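You operate a simulated robot arm through the tools that you are given. There is no shell and no other tool. Be economical: measure what you need, move in short steps, check, and stop when the job is done.

You are at the controls of a simulated robot arm. One attempt, no reset.

Task
Put the strainer basket on the top of the teal bench.

Only the result counts: the job must be done as asked and must still hold three seconds after the hand-in. Knocking over, shifting, dropping, spilling or breaking anything else fails it.

Robot
A 7-joint arm with a two-finger parallel gripper, fixed in place. Base frame: the origin is at the foot of the arm, x ahead of it, y to its left, z up; the work surface is at about z = 0. Lengths are in cm, angles in rad, forces in N, time in s.
With the tool pointing down near the work surface it reaches from about 24 to 62 cm from the base axis. Its first joint turns from -1.152 to 1.152 rad. Payload 2.6 kg.
The TCP is the grasp point between the finger pads, 3 cm short of the fingertips. In the tool frame z runs along the fingers and y along their closing line. The gripper opens to 9.4 cm. The fingers are 2.8 cm wide and 1 cm thick; the gripper's body (5 by 9.6 cm) begins 5.5 cm behind the TCP.
Orientation is that of the tool frame in the base frame, as a unit quaternion [x, y, z, w]. With the fingers straight down and closing along the base's y, the tool's x points along the base's -x, its y along +y and its z along -z.

Tools
- The arm moves only by the tool arm_command. Its argument "targets" is one flat list of numbers, 7 for each row, row after row: the shift along the tool's x, y, z in units of 200 mm (1.0 is 200 mm), then the turn, a rotation vector about the tool's x, y, z in units of 120 degrees (1.0 is 120 degrees), then the gripper command, from -1 (shut) to 1 (fully open), values between in proportion. In form: [dx, dy, dz, wx, wy, wz, jaw, dx, dy, dz, wx, wy, wz, jaw, ...]. A call has 1 to 8 rows; each row is the pose to reach, as a shift and turn from the pose commanded when the call began, along the tool's axes at that moment. A call with a number of a shift or a turn outside -1 to 1 is refused whole. Rows are played at 5 a second. More than 5 cm and 0.15 rad between two rows, or a gripper value outside its range, and nothing of the call is played. A pose out of reach is approached as far as the arm can. The call stops where the force on the tool passes 40 N (or 10 N more than at its start, if that is more) or the arm is blocked; 0.2 s more then pass. The fingers move at their own pace (about 7.2 cm/s each) and stop on an object; they squeeze with about 35 N. The grip force told is the motor's: it shows also when the fingers shut on nothing. Time passes only in rows, and 0.2 s behind the last, so rows that repeat a pose let the fingers close. It gives the time, the measured TCP pose, the force on the tool (base axes), the opening and the grip force at its end, in the units of the frame above (readings bear some noise), and new pictures: "views" is both (left out), scene, wrist or none.
- Cameras (640 x 400 px; columns grow to the right, rows downward): "scene" is fixed at [2.62, 43.99, 54.06]; the picture's right is [-0.78, -0.62, 0.00], its down [-0.48, 0.61, -0.63] and it looks along [0.39, -0.49, -0.78] (base axes); focal length 232 px, centre (320, 200). "wrist" rides on the gripper at [-3.7, 0, -5.8] in the tool frame; the picture's right is [0.00, -1.00, 0.00], its down [0.97, 0.00, -0.24] and it looks along [0.24, 0.00, 0.97] (tool axes); focal length 218 px, centre (320, 200). There is no depth. A picture from a camera that has moved, and an enlarged one, comes with that camera's place and axes in the base frame and with its lens.
- close_up(camera, box): a new picture of the part [left, top, right, bottom] of that camera's present view, enlarged. It takes no simulated time.
- sign_off(): hands the job in; it is judged then, once.

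Work in short steps. Places have to be worked out from the pictures, the camera data and where the tool is seen: move nearer, look again, correct. Check each grasp and each placing, and mend what went wrong. You have 90 turns and 170 pictures in all, those below and enlarged ones among them. Open the gripper and draw the arm clear of the work before you hand the job in, unless the task says otherwise; then end with one line.

The tools are called after "Call:" as a command line: name --argument value ..., lists and objects as JSON in quotes. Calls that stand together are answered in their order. arm_command: Moves the arm, as the interface text tells. Its arguments: {"type":"object","properties":{"targets":{"type":"array","items":{"type":"number"}},"views":{"type":"string","enum":["both","scene","wrist","none"]}},"required":["targets"]} The other tools are called the same way: close_up (camera, box) takes an enlarged picture of a part of a camera's view; sign_off () hands the job in.

At the start:

```text
time_s: 0.0
ee_pos: [37.46, 21.57, 30.52]
ee_rot: [0.001, 1.0, -0.001, 0.0]
ft_force: [0.2, 0.1, 0.4]
width: 9.38
grip_force: 0.0
```

scene: 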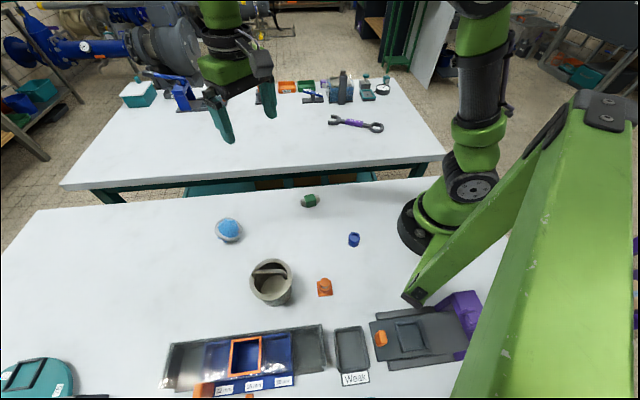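
wrist: 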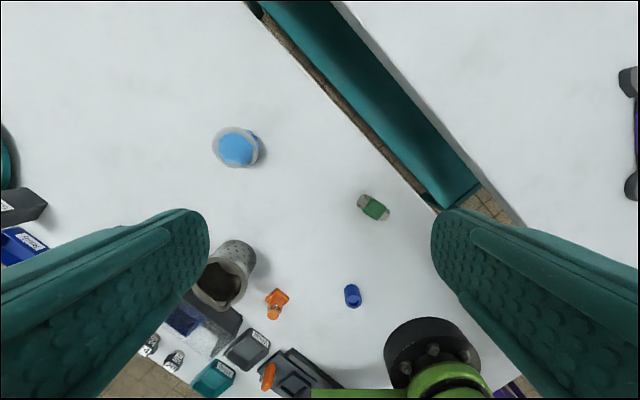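

The strainer basket looks like the grey cup with a bar, but I'm not sure which thing is the teal bench. I'll take close-ups of both.

Call:
close_up --camera "scene" --box '[180, 180, 420, 330]'

Call:
close_up --camera "scene" --box '[0, 300, 160, 400]'

Call:
close_up --camera "scene" --box '[60, 50, 460, 300]'

Call:
close_up --camera "wrist" --box '[140, 220, 380, 400]'

```text
2.67 times, centred on (300, 255) of scene
camera zoom: at [2.62, 43.99, 54.06], right [-0.78, -0.62, 0.0], down [-0.48, 0.61, -0.63], along [0.39, -0.49, -0.78], focal length 617 px, centre (373, 53)
```

zoom: 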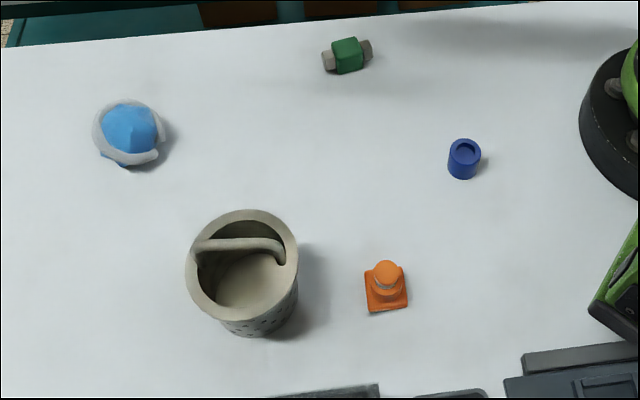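

```text
4.00 times, centred on (80, 350) of scene
camera zoom: at [2.62, 43.99, 54.06], right [-0.78, -0.62, 0.0], down [-0.48, 0.61, -0.63], along [0.39, -0.49, -0.78], focal length 926 px, centre (1280, -400)
```

zoom: 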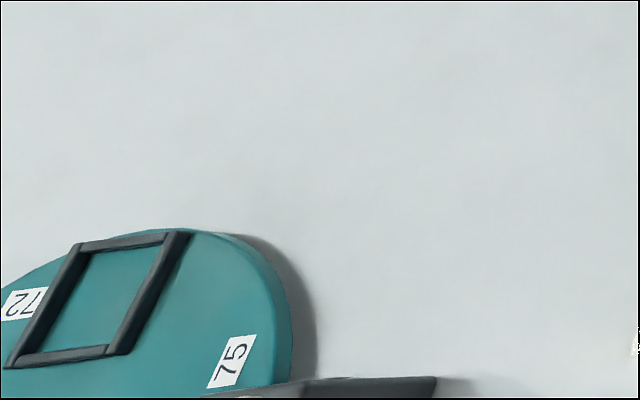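

```text
1.60 times, centred on (260, 175) of scene
camera zoom: at [2.62, 43.99, 54.06], right [-0.78, -0.62, 0.0], down [-0.48, 0.61, -0.63], along [0.39, -0.49, -0.78], focal length 370 px, centre (416, 240)
```

zoom: 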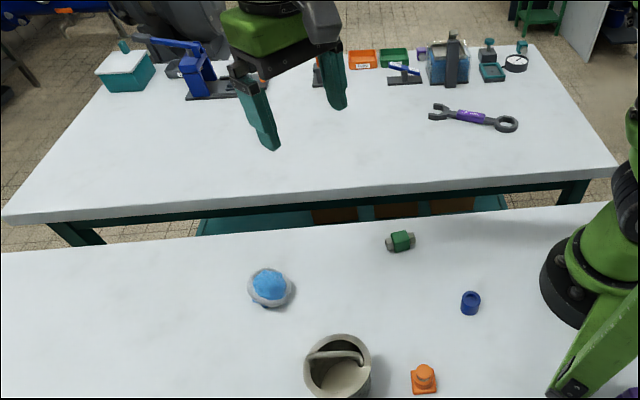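

```text
2.22 times, centred on (260, 310) of wrist
camera zoom: at [41.16, 21.62, 36.32], right [0.0, -1.0, 0.0], down [-0.97, 0.0, 0.24], along [-0.24, 0.0, -0.97], focal length 485 px, centre (453, -44)
```

zoom: 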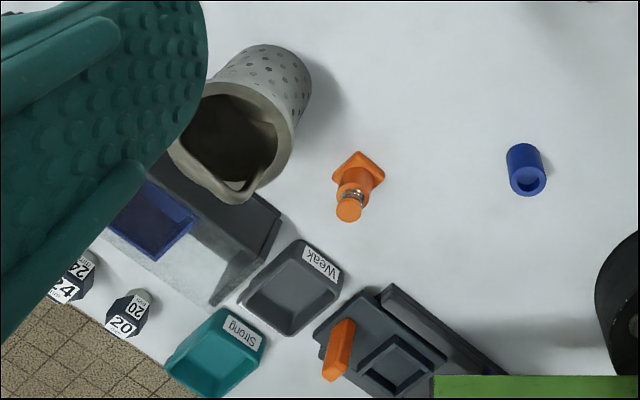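

The teal oval piece at lower left and the far, teal-framed table are both candidates for the bench. I'll slide toward +y, staying high, to see the oval piece.

Call:
arm_command --targets '[0, 0.24, 0, 0, 0, 0, 1, 0, 0.48, 0, 0, 0, 0, 1, 0.05, 0.7, 0, 0, 0, 0, 1, 0.1, 0.9, 0, 0, 0, 0, 1]'

```text
time_s: 1.0
ee_pos: [35.43, 39.67, 30.57]
ee_rot: [0.0, 1.0, 0.0, -0.001]
ft_force: [0.5, 0.0, -0.2]
width: 9.41
grip_force: 0.0
camera wrist: at [39.12, 39.7, 36.28], right [0.0, -1.0, 0.0], down [-0.97, 0.0, 0.24], along [-0.24, 0.0, -0.97], focal length 218 px, centre (320, 200)
```

scene: 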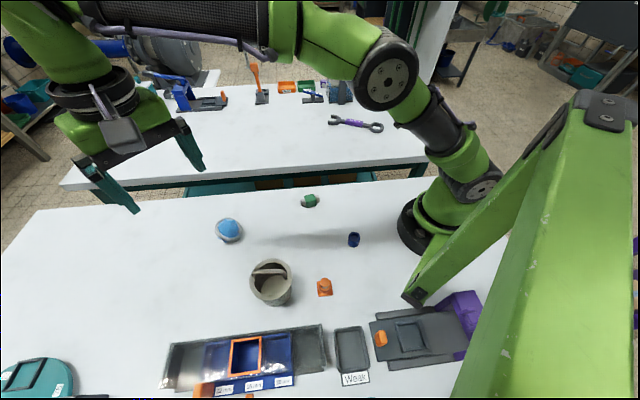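
wrist: 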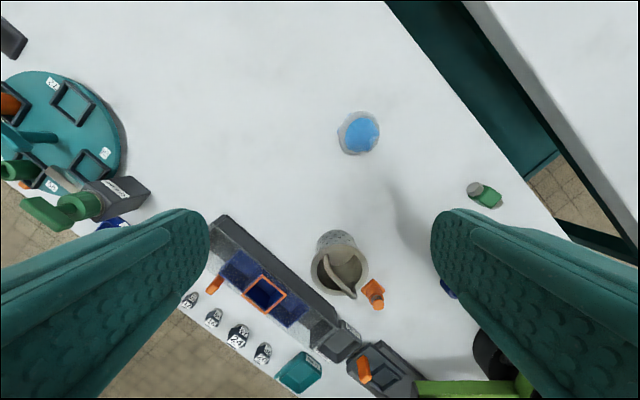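

The oval piece is a carousel with pockets, so the teal bench is the teal-framed table across the gap. Its edge lies at about x−y = 39.5, with its top at z≈0. The basket rim is near (21, 36.8, 7.5), so I'll move over it for a closer look.

Call:
arm_command --targets '[0.2, -0.04, 0.1, 0, 0, 0, 1, 0.4, -0.08, 0.2, 0, 0, 0, 1, 0.6, -0.12, 0.3, 0, 0, 0, 1, 0.65, -0.14, 0.35, 0, 0, 0, 1, 0.65, -0.14, 0.35, 0, 0, 0, 1]'

```text
time_s: 2.2
ee_pos: [22.42, 36.9, 23.59]
ee_rot: [0.0, 1.0, 0.0, 0.0]
ft_force: [0.6, 0.2, 0.1]
width: 9.4
grip_force: 0.0
camera wrist: at [26.18, 36.9, 29.38], right [0.0, -1.0, 0.0], down [-0.97, 0.0, 0.24], along [-0.24, 0.0, -0.97], focal length 218 px, centre (320, 200)
```

scene: 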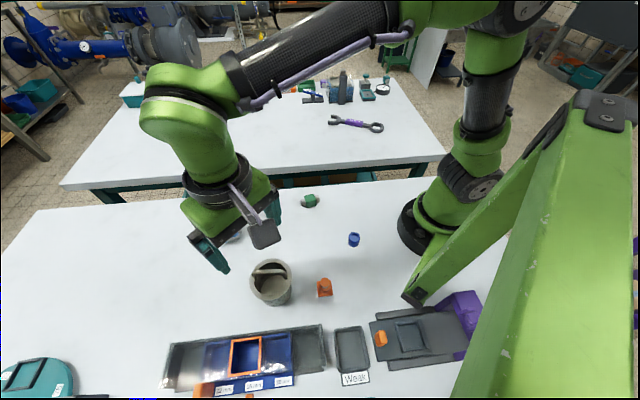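
wrist: 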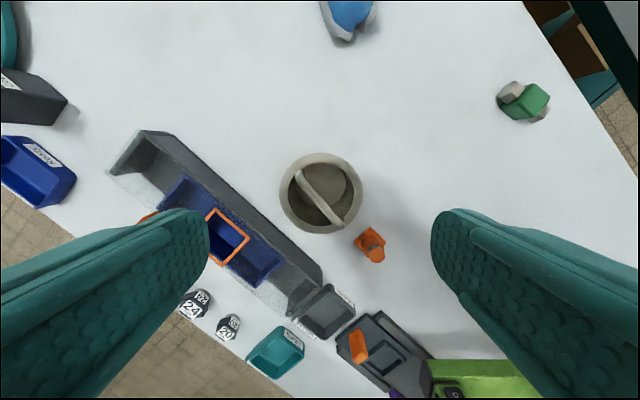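

Call:
close_up --camera "wrist" --box '[240, 130, 400, 280]'

Call:
close_up --camera "scene" --box '[220, 230, 348, 310]'

```text
2.67 times, centred on (320, 205) of wrist
camera zoom: at [26.18, 36.9, 29.38], right [0.0, -1.0, 0.0], down [-0.97, 0.0, 0.24], along [-0.24, 0.0, -0.97], focal length 582 px, centre (320, 187)
```

zoom: 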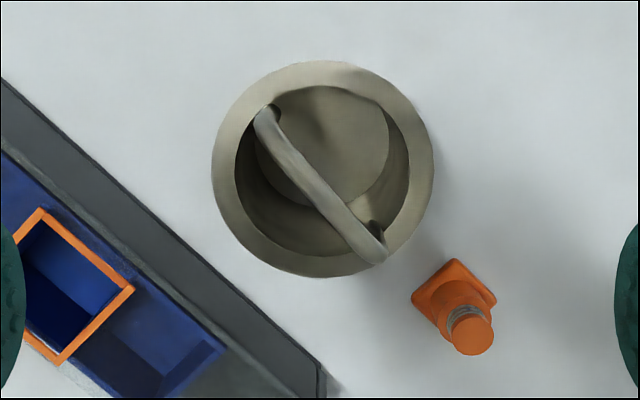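

```text
5.00 times, centred on (284, 270) of scene
camera zoom: at [2.62, 43.99, 54.06], right [-0.78, -0.62, 0.0], down [-0.48, 0.61, -0.63], along [0.39, -0.49, -0.78], focal length 1157 px, centre (500, -150)
```

zoom: 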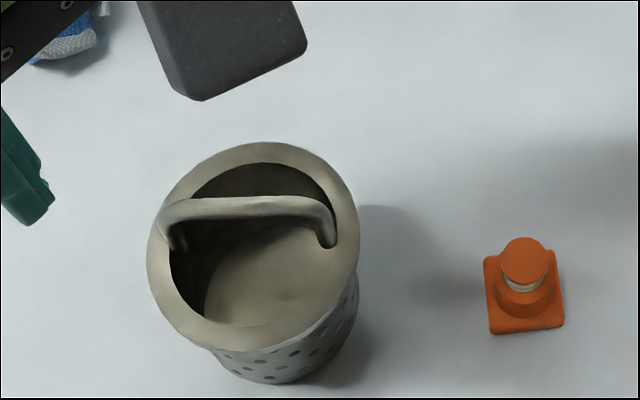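

The bail handle crosses the rim centre at (21.3, 36.7), with its top at z≈9.5 and running about 38.5° from x. I'll turn so the fingers close across it, narrow the jaws, and come down to z≈17.

Call:
arm_command --targets '[0.02, -0.005, 0.07, 0, 0, -0.065, 0.5, 0.04, -0.01, 0.14, 0, 0, -0.13, 0.2, 0.055, -0.01, 0.21, 0, 0, -0.195, -0.1, 0.055, -0.01, 0.28, 0, 0, -0.26, -0.25, 0.055, -0.01, 0.33, 0, 0, -0.321, -0.25, 0.055, -0.01, 0.33, 0, 0, -0.321, -0.25]'

```text
time_s: 3.6
ee_pos: [21.34, 36.71, 16.88]
ee_rot: [-0.331, 0.944, 0.0, 0.0]
ft_force: [0.3, -0.9, -0.5]
width: 3.52
grip_force: 0.0
camera wrist: at [24.28, 38.93, 22.75], right [0.62, -0.78, 0.0], down [-0.76, -0.61, 0.24], along [-0.19, -0.15, -0.97], focal length 218 px, centre (320, 200)
```

scene: 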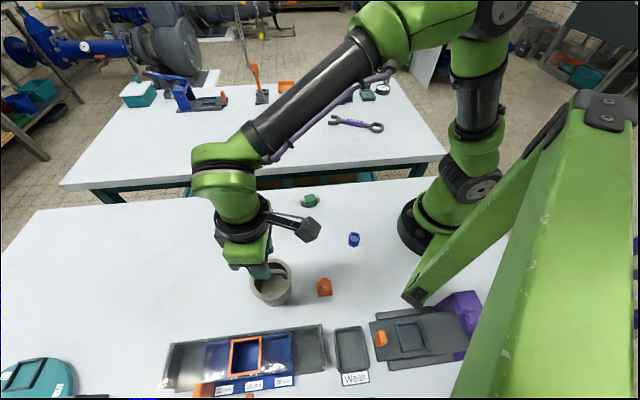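
wrist: 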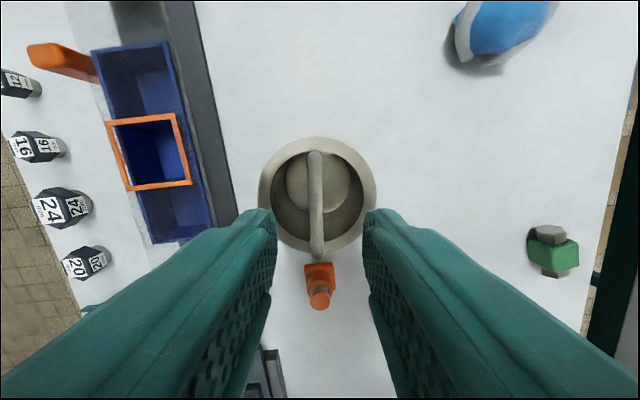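

The handle lines up with the picture, about 0.3 cm off in tool x and y. I'll correct that, narrow slightly and descend to z≈8.8.

Call:
arm_command --targets '[-0.015, 0.015, 0.1, 0, 0, 0, -0.42, -0.015, 0.015, 0.18, 0, 0, 0, -0.42, -0.015, 0.015, 0.26, 0, 0, 0, -0.42, -0.015, 0.015, 0.34, 0, 0, 0, -0.42, -0.015, 0.015, 0.405, 0, 0, 0, -0.42, -0.015, 0.015, 0.405, 0, 0, 0, -0.42]'

```text
time_s: 4.7
ee_pos: [21.34, 37.22, 10.69]
ee_rot: [-0.328, 0.945, 0.003, 0.003]
ft_force: [-0.6, -1.1, 5.5]
width: 2.78
grip_force: 0.5
stopped in row 5: the force on the tool passed its limit (the readings are from after the stop); the commanded pose is now the measured one
camera wrist: at [24.32, 39.48, 16.41], right [0.62, -0.78, 0.0], down [-0.76, -0.6, 0.23], along [-0.18, -0.14, -0.97], focal length 218 px, centre (320, 200)
```

scene: 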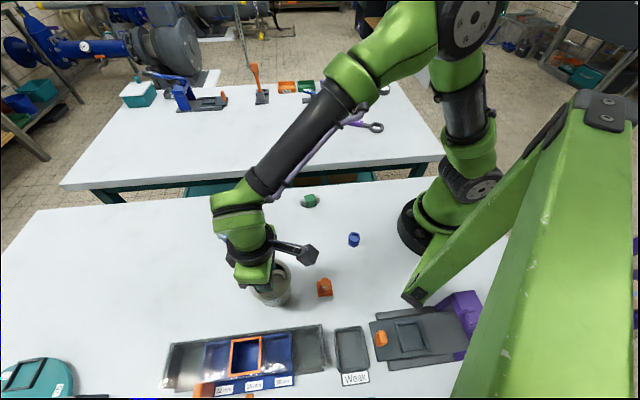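
wrist: 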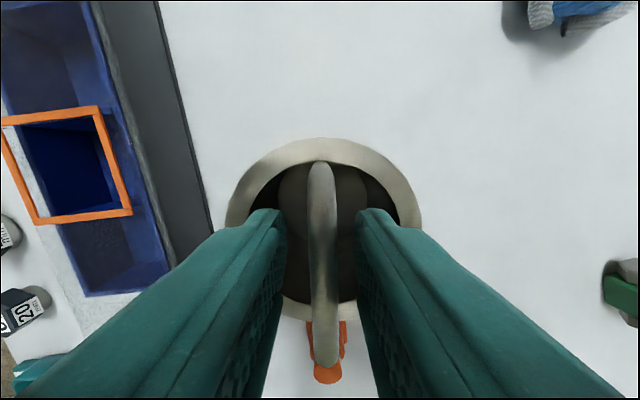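

The descent stopped on contact at z=10.7, with the tips near rim height. I'll look closer before continuing.

Call:
close_up --camera "wrist" --box '[200, 120, 440, 390]'

Call:
close_up --camera "scene" --box '[220, 230, 348, 310]'

```text
1.48 times, centred on (320, 255) of wrist
camera zoom: at [24.32, 39.48, 16.41], right [0.62, -0.78, 0.0], down [-0.76, -0.6, 0.23], along [-0.18, -0.14, -0.97], focal length 323 px, centre (320, 118)
```

zoom: 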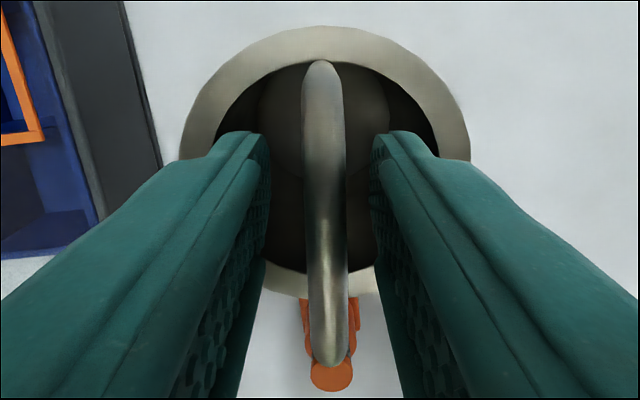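

```text
5.00 times, centred on (284, 270) of scene
camera zoom: at [2.62, 43.99, 54.06], right [-0.78, -0.62, 0.0], down [-0.48, 0.61, -0.63], along [0.39, -0.49, -0.78], focal length 1157 px, centre (500, -150)
```

zoom: 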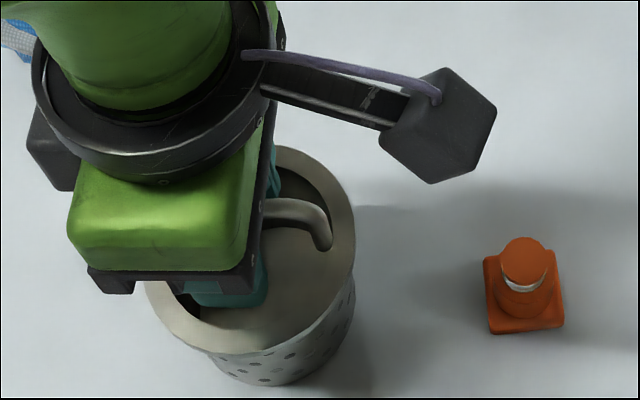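

The outer corners of the fingertips are just catching the rim. I'll back up a little, narrow the jaws to about 2 cm and go down again.

Call:
arm_command --targets '[0, 0, -0.05, 0, 0, 0, -0.42, 0, 0, -0.05, 0, 0, 0, -0.58, 0, 0, -0.05, 0, 0, 0, -0.58, 0, 0, 0.0, 0, 0, 0, -0.58, 0, 0, 0.04, 0, 0, 0, -0.58, 0, 0, 0.075, 0, 0, 0, -0.58]'

```text
time_s: 5.8
ee_pos: [21.42, 37.4, 10.47]
ee_rot: [-0.328, 0.945, 0.006, 0.007]
ft_force: [-1.1, -1.7, 4.6]
width: 2.06
grip_force: 0.7
stopped in row 5: the force on the tool passed its limit (the readings are from after the stop); the commanded pose is now the measured one
camera wrist: at [24.37, 39.63, 16.45], right [0.62, -0.79, -0.01], down [-0.76, -0.6, 0.22], along [-0.18, -0.13, -0.97], focal length 218 px, centre (320, 200)
```

scene: 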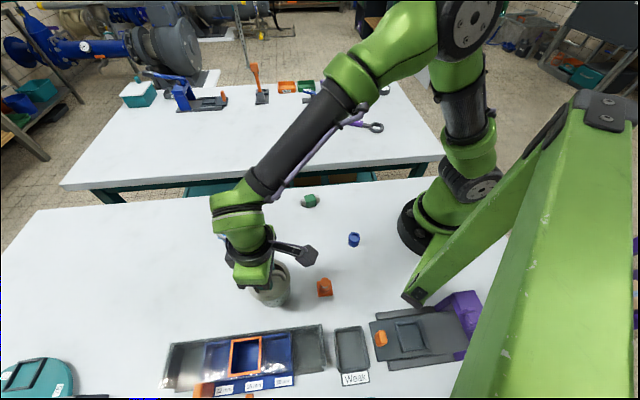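
wrist: 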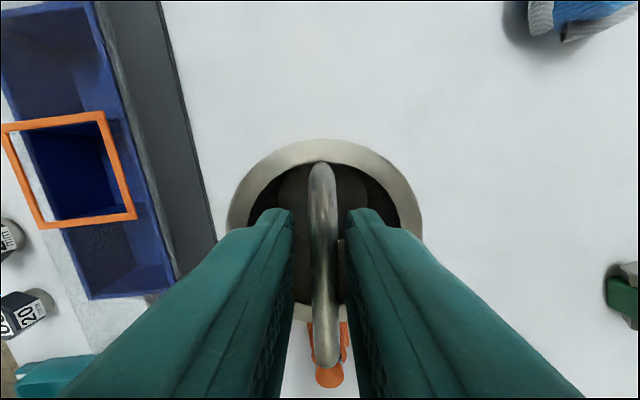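

Descent is blocked with the tips at rim height, but the fingers already straddle the handle (z≈9.5) over their lower half. I'll ease up slightly and close.

Call:
arm_command --targets '[0, 0, -0.015, 0, 0, 0, -0.58, 0, 0, -0.015, 0, 0, 0, -1, 0, 0, -0.015, 0, 0, 0, -1, 0, 0, -0.015, 0, 0, 0, -1, 0, 0, -0.015, 0, 0, 0, -1]'

```text
time_s: 7.0
ee_pos: [21.33, 37.43, 10.93]
ee_rot: [-0.327, 0.945, 0.006, 0.006]
ft_force: [0.2, 0.0, 0.1]
width: 1.15
grip_force: 34.8
camera wrist: at [24.36, 39.6, 16.71], right [0.62, -0.79, -0.01], down [-0.76, -0.6, 0.22], along [-0.18, -0.13, -0.97], focal length 218 px, centre (320, 200)
```

scene: 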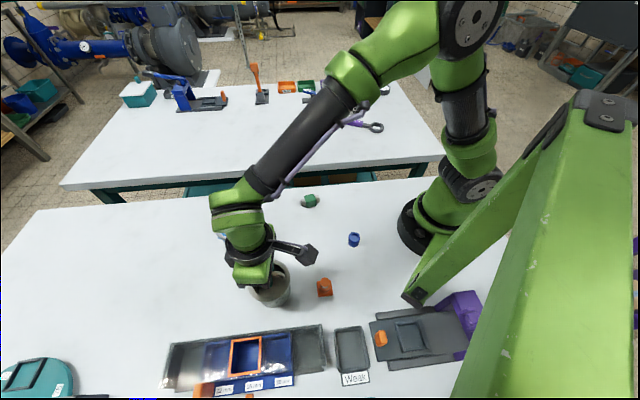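
wrist: 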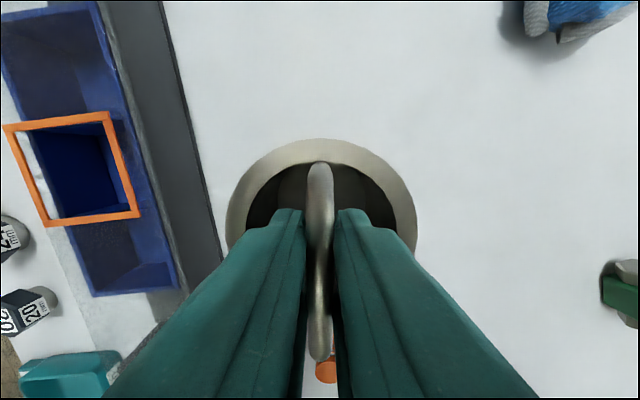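

It holds the handle at 1.15 cm width with 35 N. I'll lift about 5 cm gently and check.

Call:
arm_command --targets '[0, 0, -0.05, 0, 0, 0, -1, 0, 0, -0.1, 0, 0, 0, -1, 0, 0, -0.15, 0, 0, 0, -1, 0, 0, -0.2, 0, 0, 0, -1, 0, 0, -0.25, 0, 0, 0, -1, 0, 0, -0.25, 0, 0, 0, -1]'

```text
time_s: 8.4
ee_pos: [21.53, 37.29, 15.85]
ee_rot: [-0.327, 0.945, 0.005, 0.007]
ft_force: [-0.3, 0.3, -0.6]
width: 0.71
grip_force: 35.2
camera wrist: at [24.38, 39.55, 21.7], right [0.62, -0.79, -0.01], down [-0.76, -0.6, 0.22], along [-0.18, -0.13, -0.97], focal length 218 px, centre (320, 200)
```

scene: 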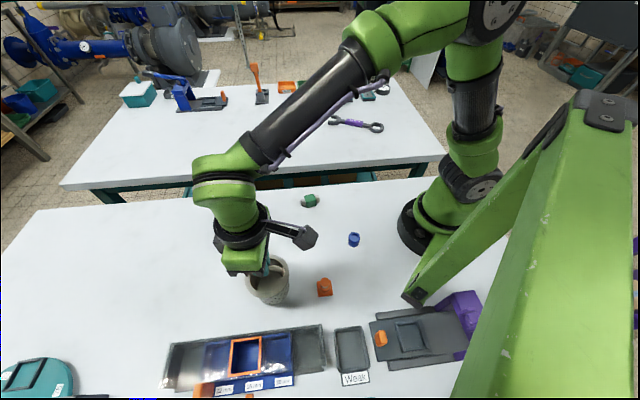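
wrist: 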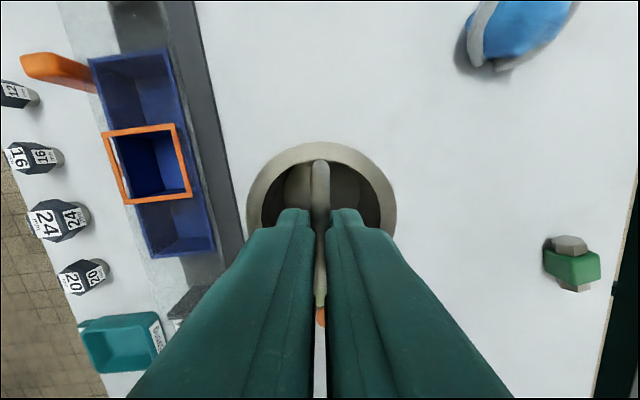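

The width fell to 0.71 cm, so the handle may have slipped toward the tips. I'll check closely.

Call:
close_up --camera "scene" --box '[210, 230, 338, 310]'

Call:
close_up --camera "wrist" --box '[240, 130, 400, 330]'

```text
5.00 times, centred on (274, 270) of scene
camera zoom: at [2.62, 43.99, 54.06], right [-0.78, -0.62, 0.0], down [-0.48, 0.61, -0.63], along [0.39, -0.49, -0.78], focal length 1157 px, centre (550, -150)
```

zoom: 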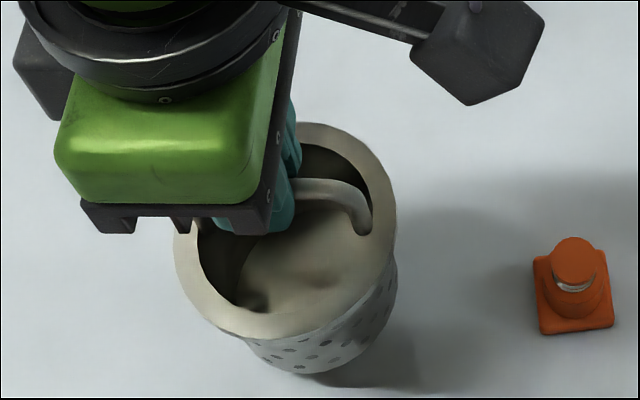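

```text
2.00 times, centred on (320, 230) of wrist
camera zoom: at [24.38, 39.55, 21.7], right [0.62, -0.79, -0.01], down [-0.76, -0.6, 0.22], along [-0.18, -0.13, -0.97], focal length 436 px, centre (320, 140)
```

zoom: 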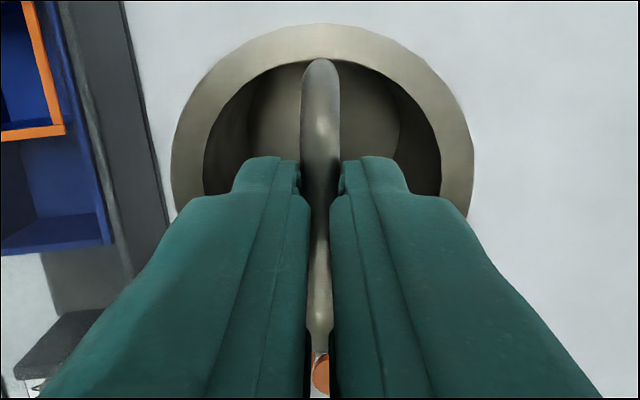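

The basket is up about 2–3 cm and hanging near the fingertips. I'll hold still for about 1 s to see whether it's stable or still slipping.

Call:
arm_command --targets '[0, 0, 0, 0, 0, 0, -1, 0, 0, 0, 0, 0, 0, -1, 0, 0, 0, 0, 0, 0, -1, 0, 0, 0, 0, 0, 0, -1, 0, 0, 0, 0, 0, 0, -1]' --views "wrist"

Call:
close_up --camera "scene" --box '[210, 230, 338, 310]'

```text
time_s: 9.7
ee_pos: [21.43, 37.28, 15.7]
ee_rot: [-0.328, 0.945, 0.005, 0.006]
ft_force: [0.2, 0.5, -1.6]
width: 0.71
grip_force: 34.8
camera wrist: at [24.37, 39.55, 21.68], right [0.62, -0.79, -0.01], down [-0.76, -0.6, 0.22], along [-0.18, -0.13, -0.97], focal length 218 px, centre (320, 200)
```

wrist: 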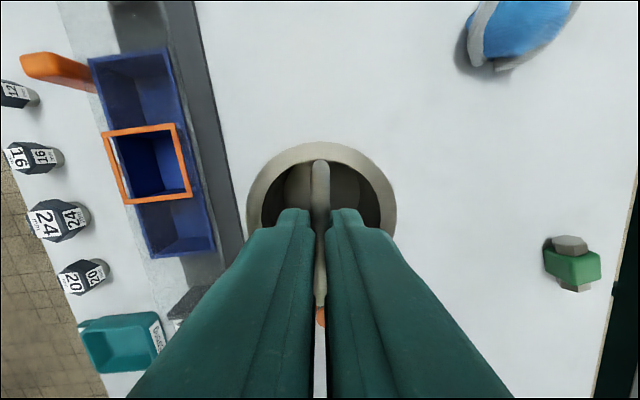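

```text
5.00 times, centred on (274, 270) of scene
camera zoom: at [2.62, 43.99, 54.06], right [-0.78, -0.62, 0.0], down [-0.48, 0.61, -0.63], along [0.39, -0.49, -0.78], focal length 1157 px, centre (550, -150)
```

zoom: 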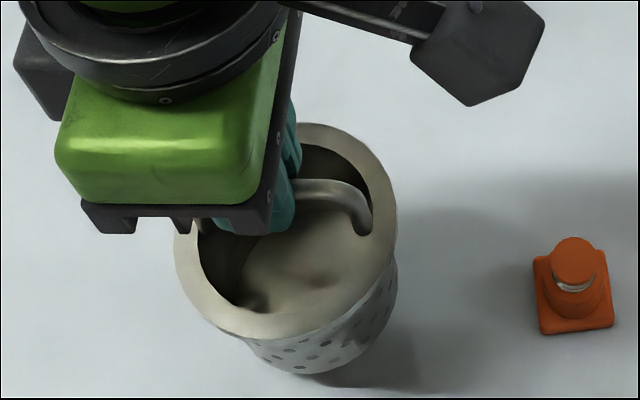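

The hang is stable, but the grip is shallow. I'll set it back down and regrip deeper.

Call:
arm_command --targets '[0, 0, 0.05, 0, 0, 0, -1, 0, 0, 0.1, 0, 0, 0, -1, 0, 0, 0.125, 0, 0, 0, -1, 0, 0, 0.14, 0, 0, 0, -1, 0, 0, 0.15, 0, 0, 0, -1, 0, 0, 0.16, 0, 0, 0, -1]'

Call:
close_up --camera "scene" --box '[210, 230, 338, 310]'

```text
time_s: 11.1
ee_pos: [21.48, 37.46, 12.84]
ee_rot: [-0.327, 0.945, 0.007, 0.009]
ft_force: [4.1, -1.2, 24.1]
width: 0.72
grip_force: 35.1
camera wrist: at [24.43, 39.64, 18.66], right [0.62, -0.79, -0.01], down [-0.77, -0.61, 0.22], along [-0.18, -0.13, -0.98], focal length 218 px, centre (320, 200)
```

scene: 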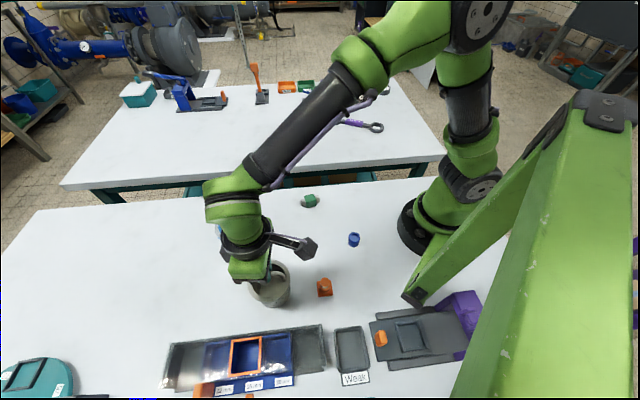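
wrist: 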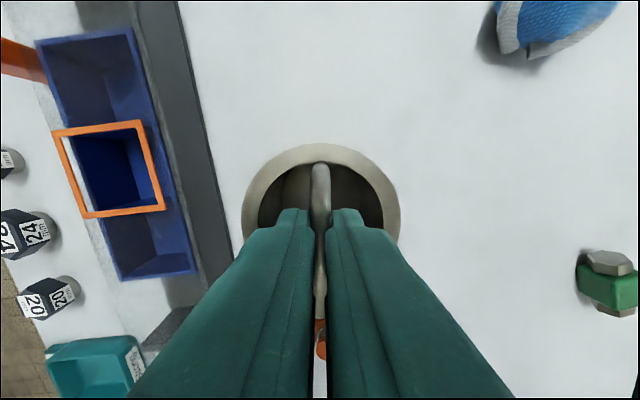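

```text
5.00 times, centred on (274, 270) of scene
camera zoom: at [2.61, 43.98, 54.07], right [-0.78, -0.62, 0.0], down [-0.48, 0.61, -0.63], along [0.39, -0.49, -0.78], focal length 1157 px, centre (550, -150)
```

zoom: 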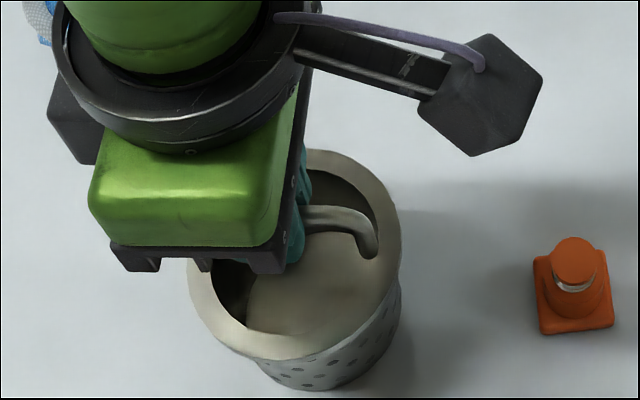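

It's down, touching at TCP z≈12.9, so the handle really is only at the tips. I'll ease up, open a little, lower to about 10.8 and close again.

Call:
arm_command --targets '[0, 0, -0.008, 0, 0, 0, -1, 0, 0, -0.008, 0, 0, 0, -0.55, 0, 0, -0.008, 0, 0, 0, -0.55, 0, 0, 0.04, 0, 0, 0, -0.55, 0, 0, 0.075, 0, 0, 0, -0.55, 0, 0, 0.1, 0, 0, 0, -0.55, 0, 0, 0.1, 0, 0, 0, -0.55]'

Call:
close_up --camera "wrist" --box '[200, 120, 440, 390]'

```text
time_s: 12.7
ee_pos: [21.49, 37.5, 10.7]
ee_rot: [-0.327, 0.945, 0.005, 0.006]
ft_force: [-0.3, -0.4, 0.4]
width: 2.11
grip_force: 0.0
camera wrist: at [24.35, 39.61, 16.53], right [0.62, -0.79, -0.01], down [-0.76, -0.6, 0.23], along [-0.18, -0.13, -0.97], focal length 218 px, centre (320, 200)
```

scene: 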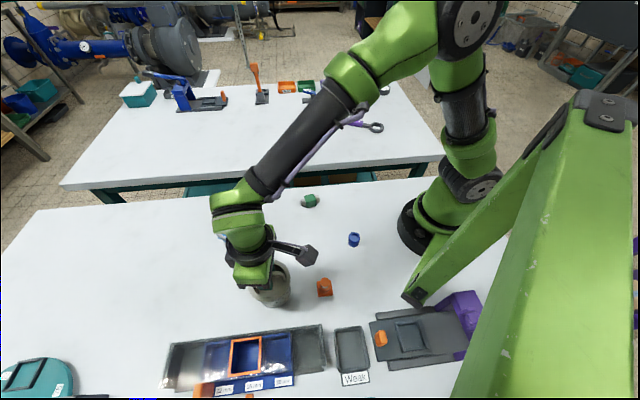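
wrist: 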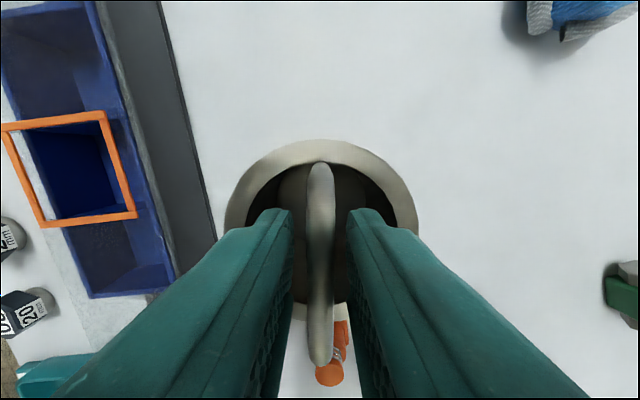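

```text
1.48 times, centred on (320, 255) of wrist
camera zoom: at [24.35, 39.61, 16.53], right [0.62, -0.79, -0.01], down [-0.76, -0.6, 0.23], along [-0.18, -0.13, -0.97], focal length 323 px, centre (320, 118)
```

zoom: 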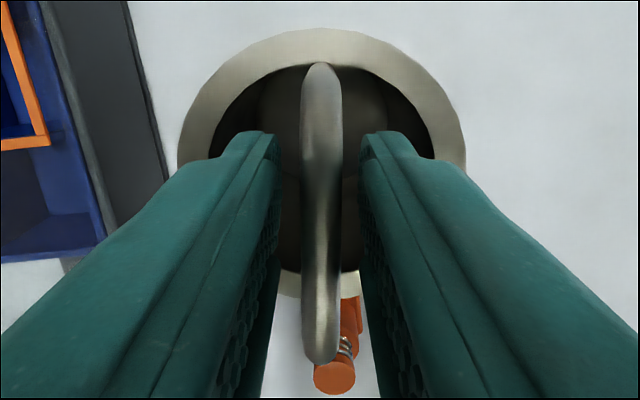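

There's no contact now at z=10.7. The earlier deep grip closed on a wider lower part (1.15 cm) and squirted upward until the pads sat on the narrow bar. I'll grip a bit higher, at z≈12.2, where only the bar is between the pads, and lift slightly.

Call:
arm_command --targets '[0, 0, -0.04, 0, 0, 0, -0.55, 0, 0, -0.075, 0, 0, 0, -0.55, 0, 0, -0.075, 0, 0, 0, -1, 0, 0, -0.075, 0, 0, 0, -1, 0, 0, -0.075, 0, 0, 0, -1]' --views "wrist"

Call:
arm_command --targets '[0, 0, -0.02, 0, 0, 0, -1, 0, 0, -0.04, 0, 0, 0, -1, 0, 0, -0.06, 0, 0, 0, -1, 0, 0, -0.08, 0, 0, 0, -1, 0, 0, -0.1, 0, 0, 0, -1, 0, 0, -0.1, 0, 0, 0, -1]' --views "wrist"

Call:
close_up --camera "scene" --box '[210, 230, 338, 310]'

```text
time_s: 13.8
ee_pos: [21.49, 37.25, 12.15]
ee_rot: [-0.328, 0.945, 0.005, 0.005]
ft_force: [0.2, -1.4, -0.2]
width: 0.69
grip_force: 35.6
camera wrist: at [24.34, 39.57, 18.0], right [0.62, -0.79, -0.01], down [-0.76, -0.6, 0.22], along [-0.18, -0.13, -0.97], focal length 218 px, centre (320, 200)
```

wrist: 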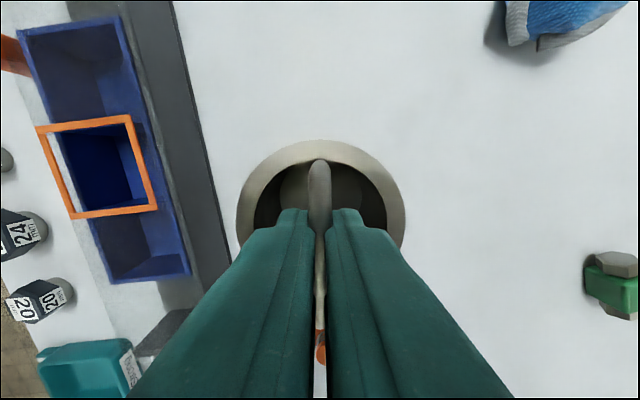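

```text
time_s: 15.2
ee_pos: [21.4, 37.33, 14.21]
ee_rot: [-0.327, 0.945, 0.005, 0.007]
ft_force: [-0.3, -0.3, -1.4]
width: 0.72
grip_force: 35.1
camera wrist: at [24.37, 39.54, 19.99], right [0.62, -0.79, -0.01], down [-0.76, -0.6, 0.22], along [-0.18, -0.13, -0.97], focal length 218 px, centre (320, 200)
```

wrist: 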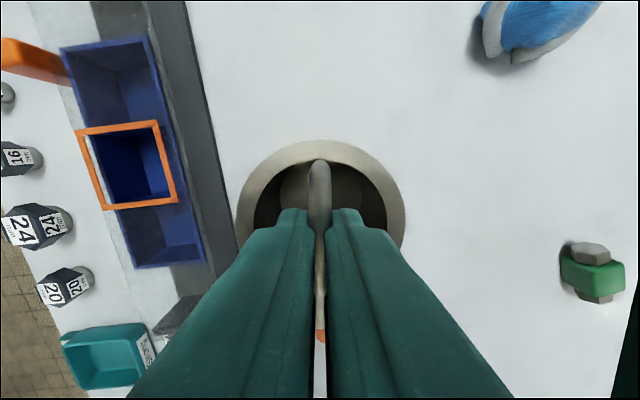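

```text
5.00 times, centred on (274, 270) of scene
camera zoom: at [2.62, 43.99, 54.06], right [-0.78, -0.62, 0.0], down [-0.48, 0.61, -0.63], along [0.39, -0.49, -0.78], focal length 1157 px, centre (550, -150)
```

zoom: 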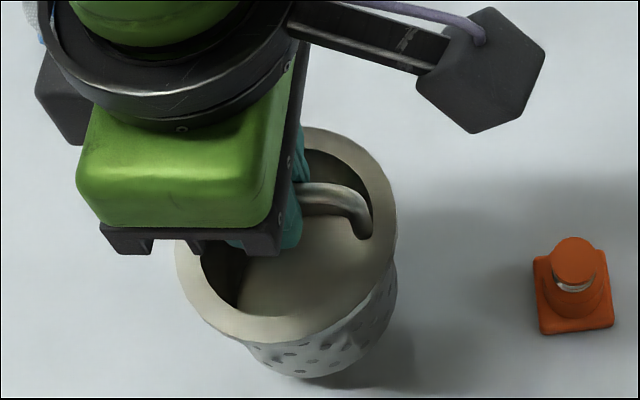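

This grip holds: 0.72 cm width, about 1.4 N load and no slip. The basket bottom is 12.15 cm below the TCP. I'll lift to z≈28.

Call:
arm_command --targets '[0, 0, -0.05, 0, 0, 0, -1, 0, 0, -0.13, 0, 0, 0, -1, 0, 0, -0.23, 0, 0, 0, -1, 0, 0, -0.34, 0, 0, 0, -1, 0, 0, -0.45, 0, 0, 0, -1, 0, 0, -0.55, 0, 0, 0, -1, 0, 0, -0.63, 0, 0, 0, -1, 0, 0, -0.68, 0, 0, 0, -1]'

```text
time_s: 17.1
ee_pos: [21.26, 37.08, 27.82]
ee_rot: [-0.327, 0.945, 0.006, 0.006]
ft_force: [0.4, 0.3, -2.0]
width: 0.73
grip_force: 35.2
camera wrist: at [24.22, 39.32, 33.57], right [0.62, -0.79, -0.01], down [-0.76, -0.6, 0.22], along [-0.18, -0.13, -0.97], focal length 218 px, centre (320, 200)
```

scene: 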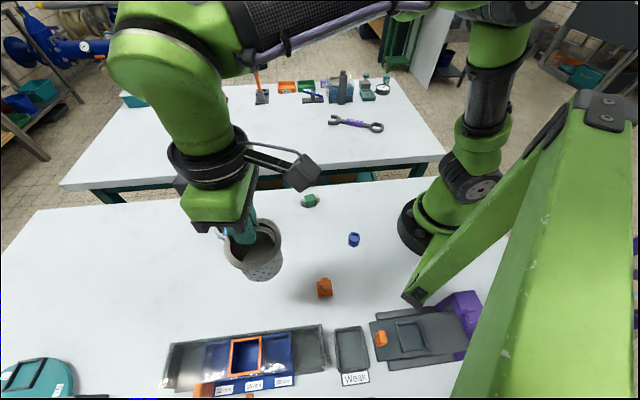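
wrist: 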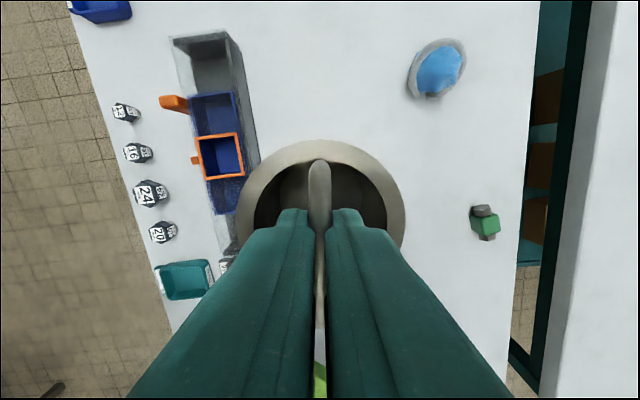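

The basket hangs steady at z≈28. I'll carry it toward the far bench in moderate steps, first 20 cm along tool −y.

Call:
arm_command --targets '[0.01, -0.06, 0, 0, 0, 0, -1, 0.03, -0.18, 0, 0, 0, 0, -1, 0.055, -0.33, 0, 0, 0, 0, -1, 0.08, -0.48, 0, 0, 0, 0, -1, 0.11, -0.64, -0.01, 0, 0, 0, -1, 0.135, -0.79, -0.01, 0, 0, 0, -1, 0.155, -0.91, -0.01, 0, 0, 0, -1, 0.17, -1.0, -0.01, 0, 0, 0, -1]' --views "scene"

Call:
arm_command --targets '[0.01, -0.06, 0, 0, 0, 0, -1, 0.03, -0.18, 0, 0, 0, 0, -1, 0.055, -0.33, 0, 0, 0, 0, -1, 0.08, -0.48, 0, 0, 0, 0, -1, 0.11, -0.64, -0.01, 0, 0, 0, -1, 0.135, -0.79, -0.01, 0, 0, 0, -1, 0.155, -0.91, -0.01, 0, 0, 0, -1, 0.17, -1.0, -0.01, 0, 0, 0, -1]'

```text
time_s: 18.9
ee_pos: [31.09, 19.2, 27.74]
ee_rot: [-0.328, 0.945, 0.005, 0.006]
ft_force: [0.3, 0.1, -2.4]
width: 0.7
grip_force: 35.5
```

scene: 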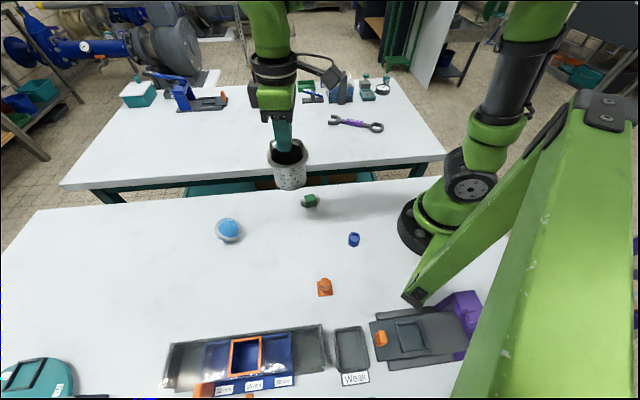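

```text
time_s: 20.6
ee_pos: [40.6, 1.51, 27.66]
ee_rot: [-0.327, 0.945, 0.005, 0.006]
ft_force: [0.3, -0.8, -1.7]
width: 0.7
grip_force: 35.6
camera wrist: at [43.6, 3.65, 33.61], right [0.62, -0.79, -0.01], down [-0.76, -0.6, 0.22], along [-0.18, -0.13, -0.97], focal length 218 px, centre (320, 200)
```

scene: 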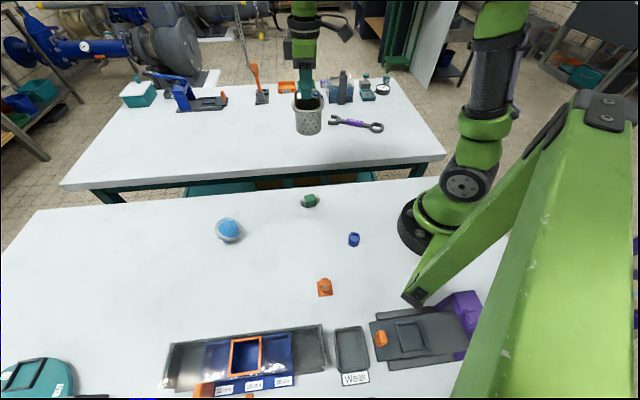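
wrist: 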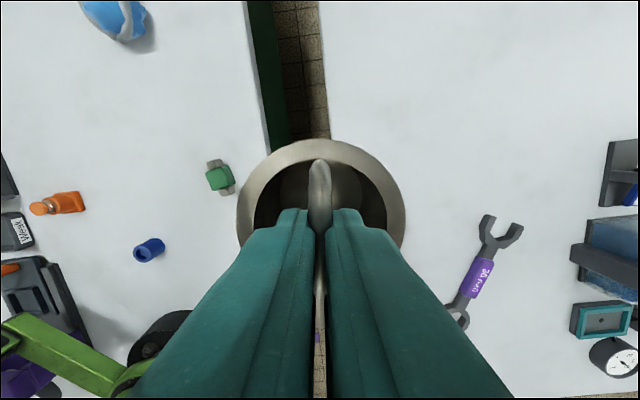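

I'm now right over the bench edge. The wrench is around (37–52, −25…−33), so a spot near (48, −9) is clear. I'll move there and start down to z≈19.

Call:
arm_command --targets '[0.005, -0.08, 0, 0, 0, 0, -1, 0.012, -0.22, 0, 0, 0, 0, -1, 0.02, -0.38, 0, 0, 0, 0, -1, 0.03, -0.53, 0, 0, 0, 0, -1, 0.035, -0.62, 0.06, 0, 0, 0, -1, 0.035, -0.64, 0.18, 0, 0, 0, -1, 0.035, -0.64, 0.3, 0, 0, 0, -1, 0.035, -0.64, 0.4, 0, 0, 0, -1]'

Call:
close_up --camera "scene" --box '[250, 80, 410, 180]'

```text
time_s: 22.4
ee_pos: [48.03, -8.92, 19.65]
ee_rot: [-0.327, 0.945, 0.006, 0.006]
ft_force: [-0.3, -0.6, -1.8]
width: 0.68
grip_force: 34.9
camera wrist: at [51.04, -6.66, 25.51], right [0.62, -0.79, -0.01], down [-0.77, -0.6, 0.22], along [-0.18, -0.13, -0.97], focal length 218 px, centre (320, 200)
```

scene: 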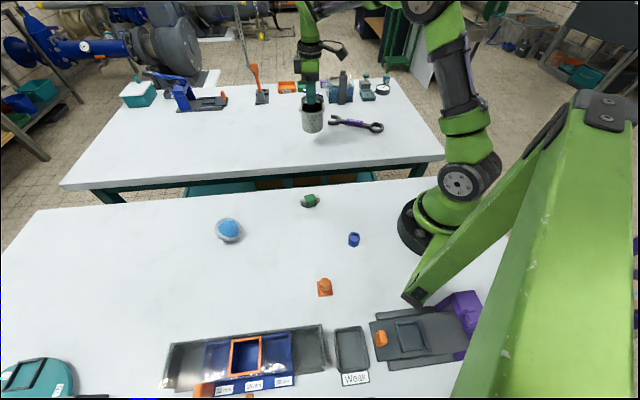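
wrist: 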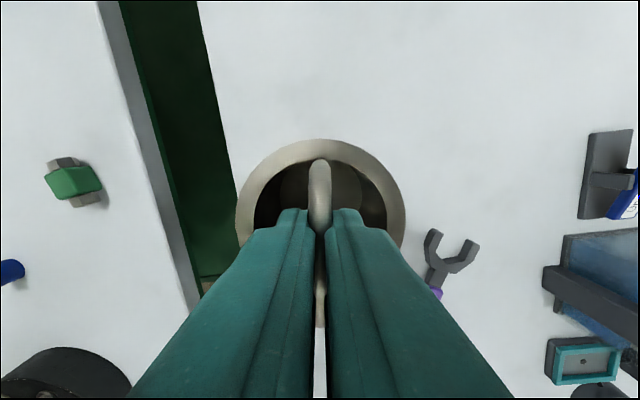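

```text
4.00 times, centred on (330, 130) of scene
camera zoom: at [2.62, 43.99, 54.06], right [-0.78, -0.62, 0.0], down [-0.48, 0.61, -0.63], along [0.39, -0.49, -0.78], focal length 926 px, centre (280, 480)
```

zoom: 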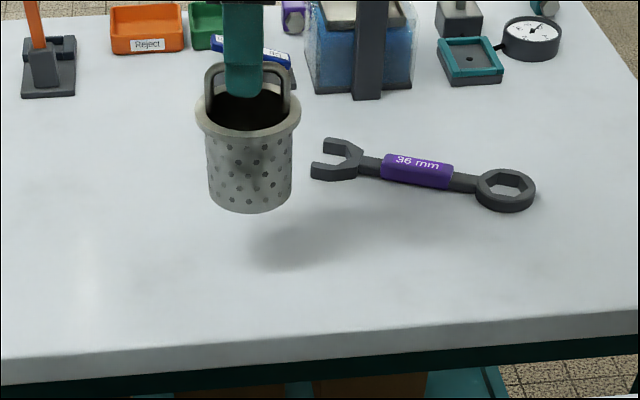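

The spot is clear and the wrench is about 15 cm away. I'll lower with slow final steps until there's contact, expected at z≈12.2.

Call:
arm_command --targets '[0, 0, 0.1, 0, 0, 0, -1, 0, 0, 0.2, 0, 0, 0, -1, 0, 0, 0.27, 0, 0, 0, -1, 0, 0, 0.31, 0, 0, 0, -1, 0, 0, 0.335, 0, 0, 0, -1, 0, 0, 0.35, 0, 0, 0, -1]'

Call:
close_up --camera "scene" --box '[250, 80, 410, 180]'

```text
time_s: 23.9
ee_pos: [48.17, -8.83, 12.77]
ee_rot: [-0.328, 0.945, 0.006, 0.006]
ft_force: [-0.1, -0.6, -1.0]
width: 0.68
grip_force: 35.2
camera wrist: at [51.1, -6.55, 18.48], right [0.62, -0.79, -0.01], down [-0.77, -0.6, 0.22], along [-0.18, -0.13, -0.97], focal length 218 px, centre (320, 200)
```

scene: 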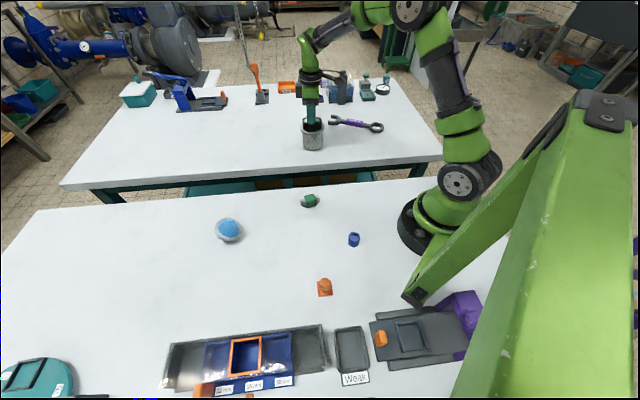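
wrist: 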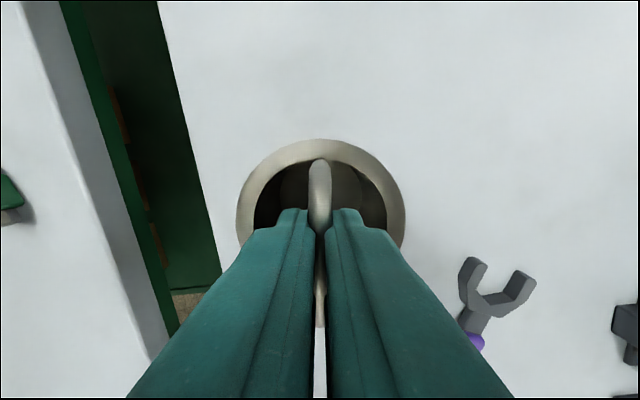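

```text
4.00 times, centred on (330, 130) of scene
camera zoom: at [2.62, 43.99, 54.06], right [-0.78, -0.62, 0.0], down [-0.48, 0.61, -0.63], along [0.39, -0.49, -0.78], focal length 926 px, centre (280, 480)
```

zoom: 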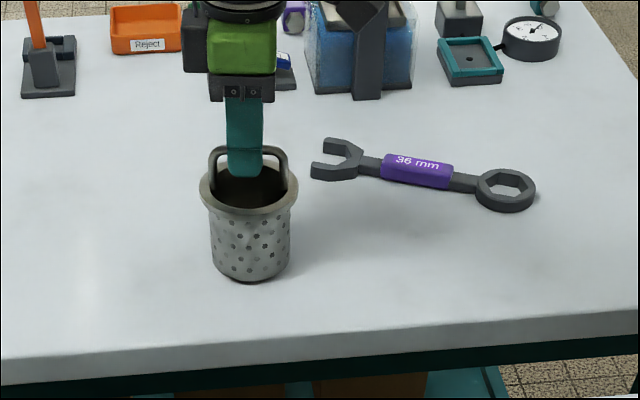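

The basket is about 0.5 cm above the top. I'll lower in small steps until the force rises.

Call:
arm_command --targets '[0, 0, 0.01, 0, 0, 0, -1, 0, 0, 0.018, 0, 0, 0, -1, 0, 0, 0.024, 0, 0, 0, -1, 0, 0, 0.03, 0, 0, 0, -1, 0, 0, 0.03, 0, 0, 0, -1]' --views "none"

Call:
close_up --camera "scene" --box '[270, 110, 350, 160]'

```text
time_s: 25.1
ee_pos: [48.2, -8.83, 12.22]
ee_rot: [-0.327, 0.945, 0.005, 0.006]
ft_force: [-1.3, 0.7, 1.5]
width: 0.71
grip_force: 34.9
```

```text
8.00 times, centred on (310, 135) of scene
camera zoom: at [2.62, 43.99, 54.06], right [-0.78, -0.62, 0.0], down [-0.48, 0.61, -0.63], along [0.39, -0.49, -0.78], focal length 1852 px, centre (400, 720)
```

zoom: 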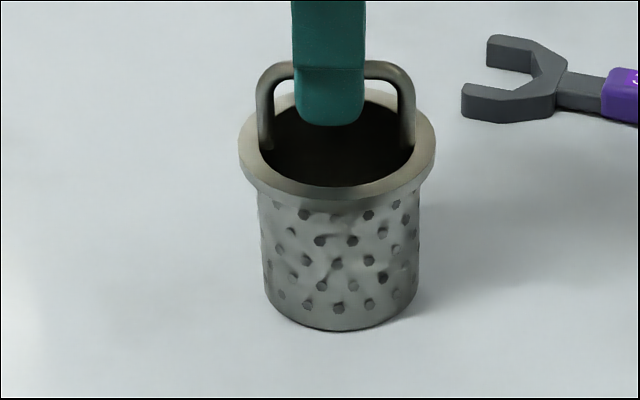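

The force has swung to +1.5 N, so it's resting on the bench. I'll open to about 3 cm and wait, then rise straight up.

Call:
arm_command --targets '[0, 0, 0.003, 0, 0, 0, -0.9, 0, 0, 0.003, 0, 0, 0, -0.7, 0, 0, 0.003, 0, 0, 0, -0.4, 0, 0, 0.003, 0, 0, 0, -0.4, 0, 0, -0.05, 0, 0, 0, -0.4, 0, 0, -0.15, 0, 0, 0, -0.4, 0, 0, -0.3, 0, 0, 0, -0.4, 0, 0, -0.5, 0, 0, 0, 0, 1]'

```text
refused: targets must be a list of 7 to 56 entries
```

The last row had one number too many. I'm resending it corrected.

Call:
arm_command --targets '[0, 0, 0.003, 0, 0, 0, -0.9, 0, 0, 0.003, 0, 0, 0, -0.7, 0, 0, 0.003, 0, 0, 0, -0.4, 0, 0, 0.003, 0, 0, 0, -0.4, 0, 0, -0.05, 0, 0, 0, -0.4, 0, 0, -0.15, 0, 0, 0, -0.4, 0, 0, -0.3, 0, 0, 0, -0.4, 0, 0, -0.5, 0, 0, 0, 0]'

Call:
close_up --camera "scene" --box '[250, 80, 410, 180]'

```text
time_s: 26.9
ee_pos: [48.11, -8.91, 22.12]
ee_rot: [-0.327, 0.945, 0.006, 0.006]
ft_force: [-0.9, 0.1, 1.0]
width: 4.7
grip_force: 0.1
camera wrist: at [51.05, -6.74, 27.97], right [0.62, -0.79, -0.01], down [-0.76, -0.6, 0.23], along [-0.18, -0.13, -0.97], focal length 218 px, centre (320, 200)
```

scene: 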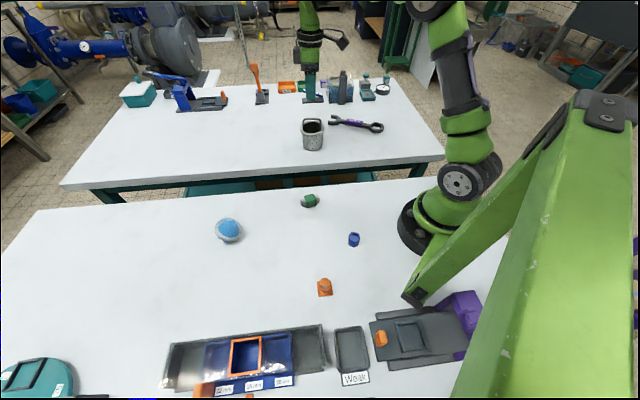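
wrist: 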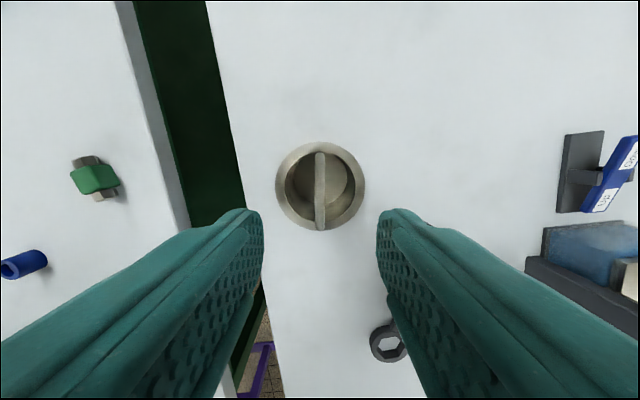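

```text
4.00 times, centred on (330, 130) of scene
camera zoom: at [2.62, 43.99, 54.06], right [-0.78, -0.62, 0.0], down [-0.48, 0.61, -0.63], along [0.39, -0.49, -0.78], focal length 926 px, centre (280, 480)
```

zoom: 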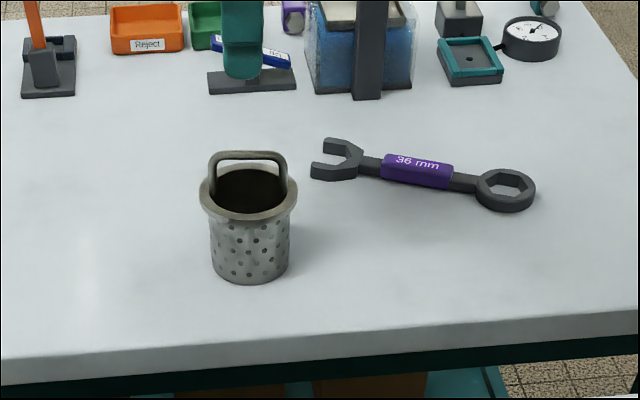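

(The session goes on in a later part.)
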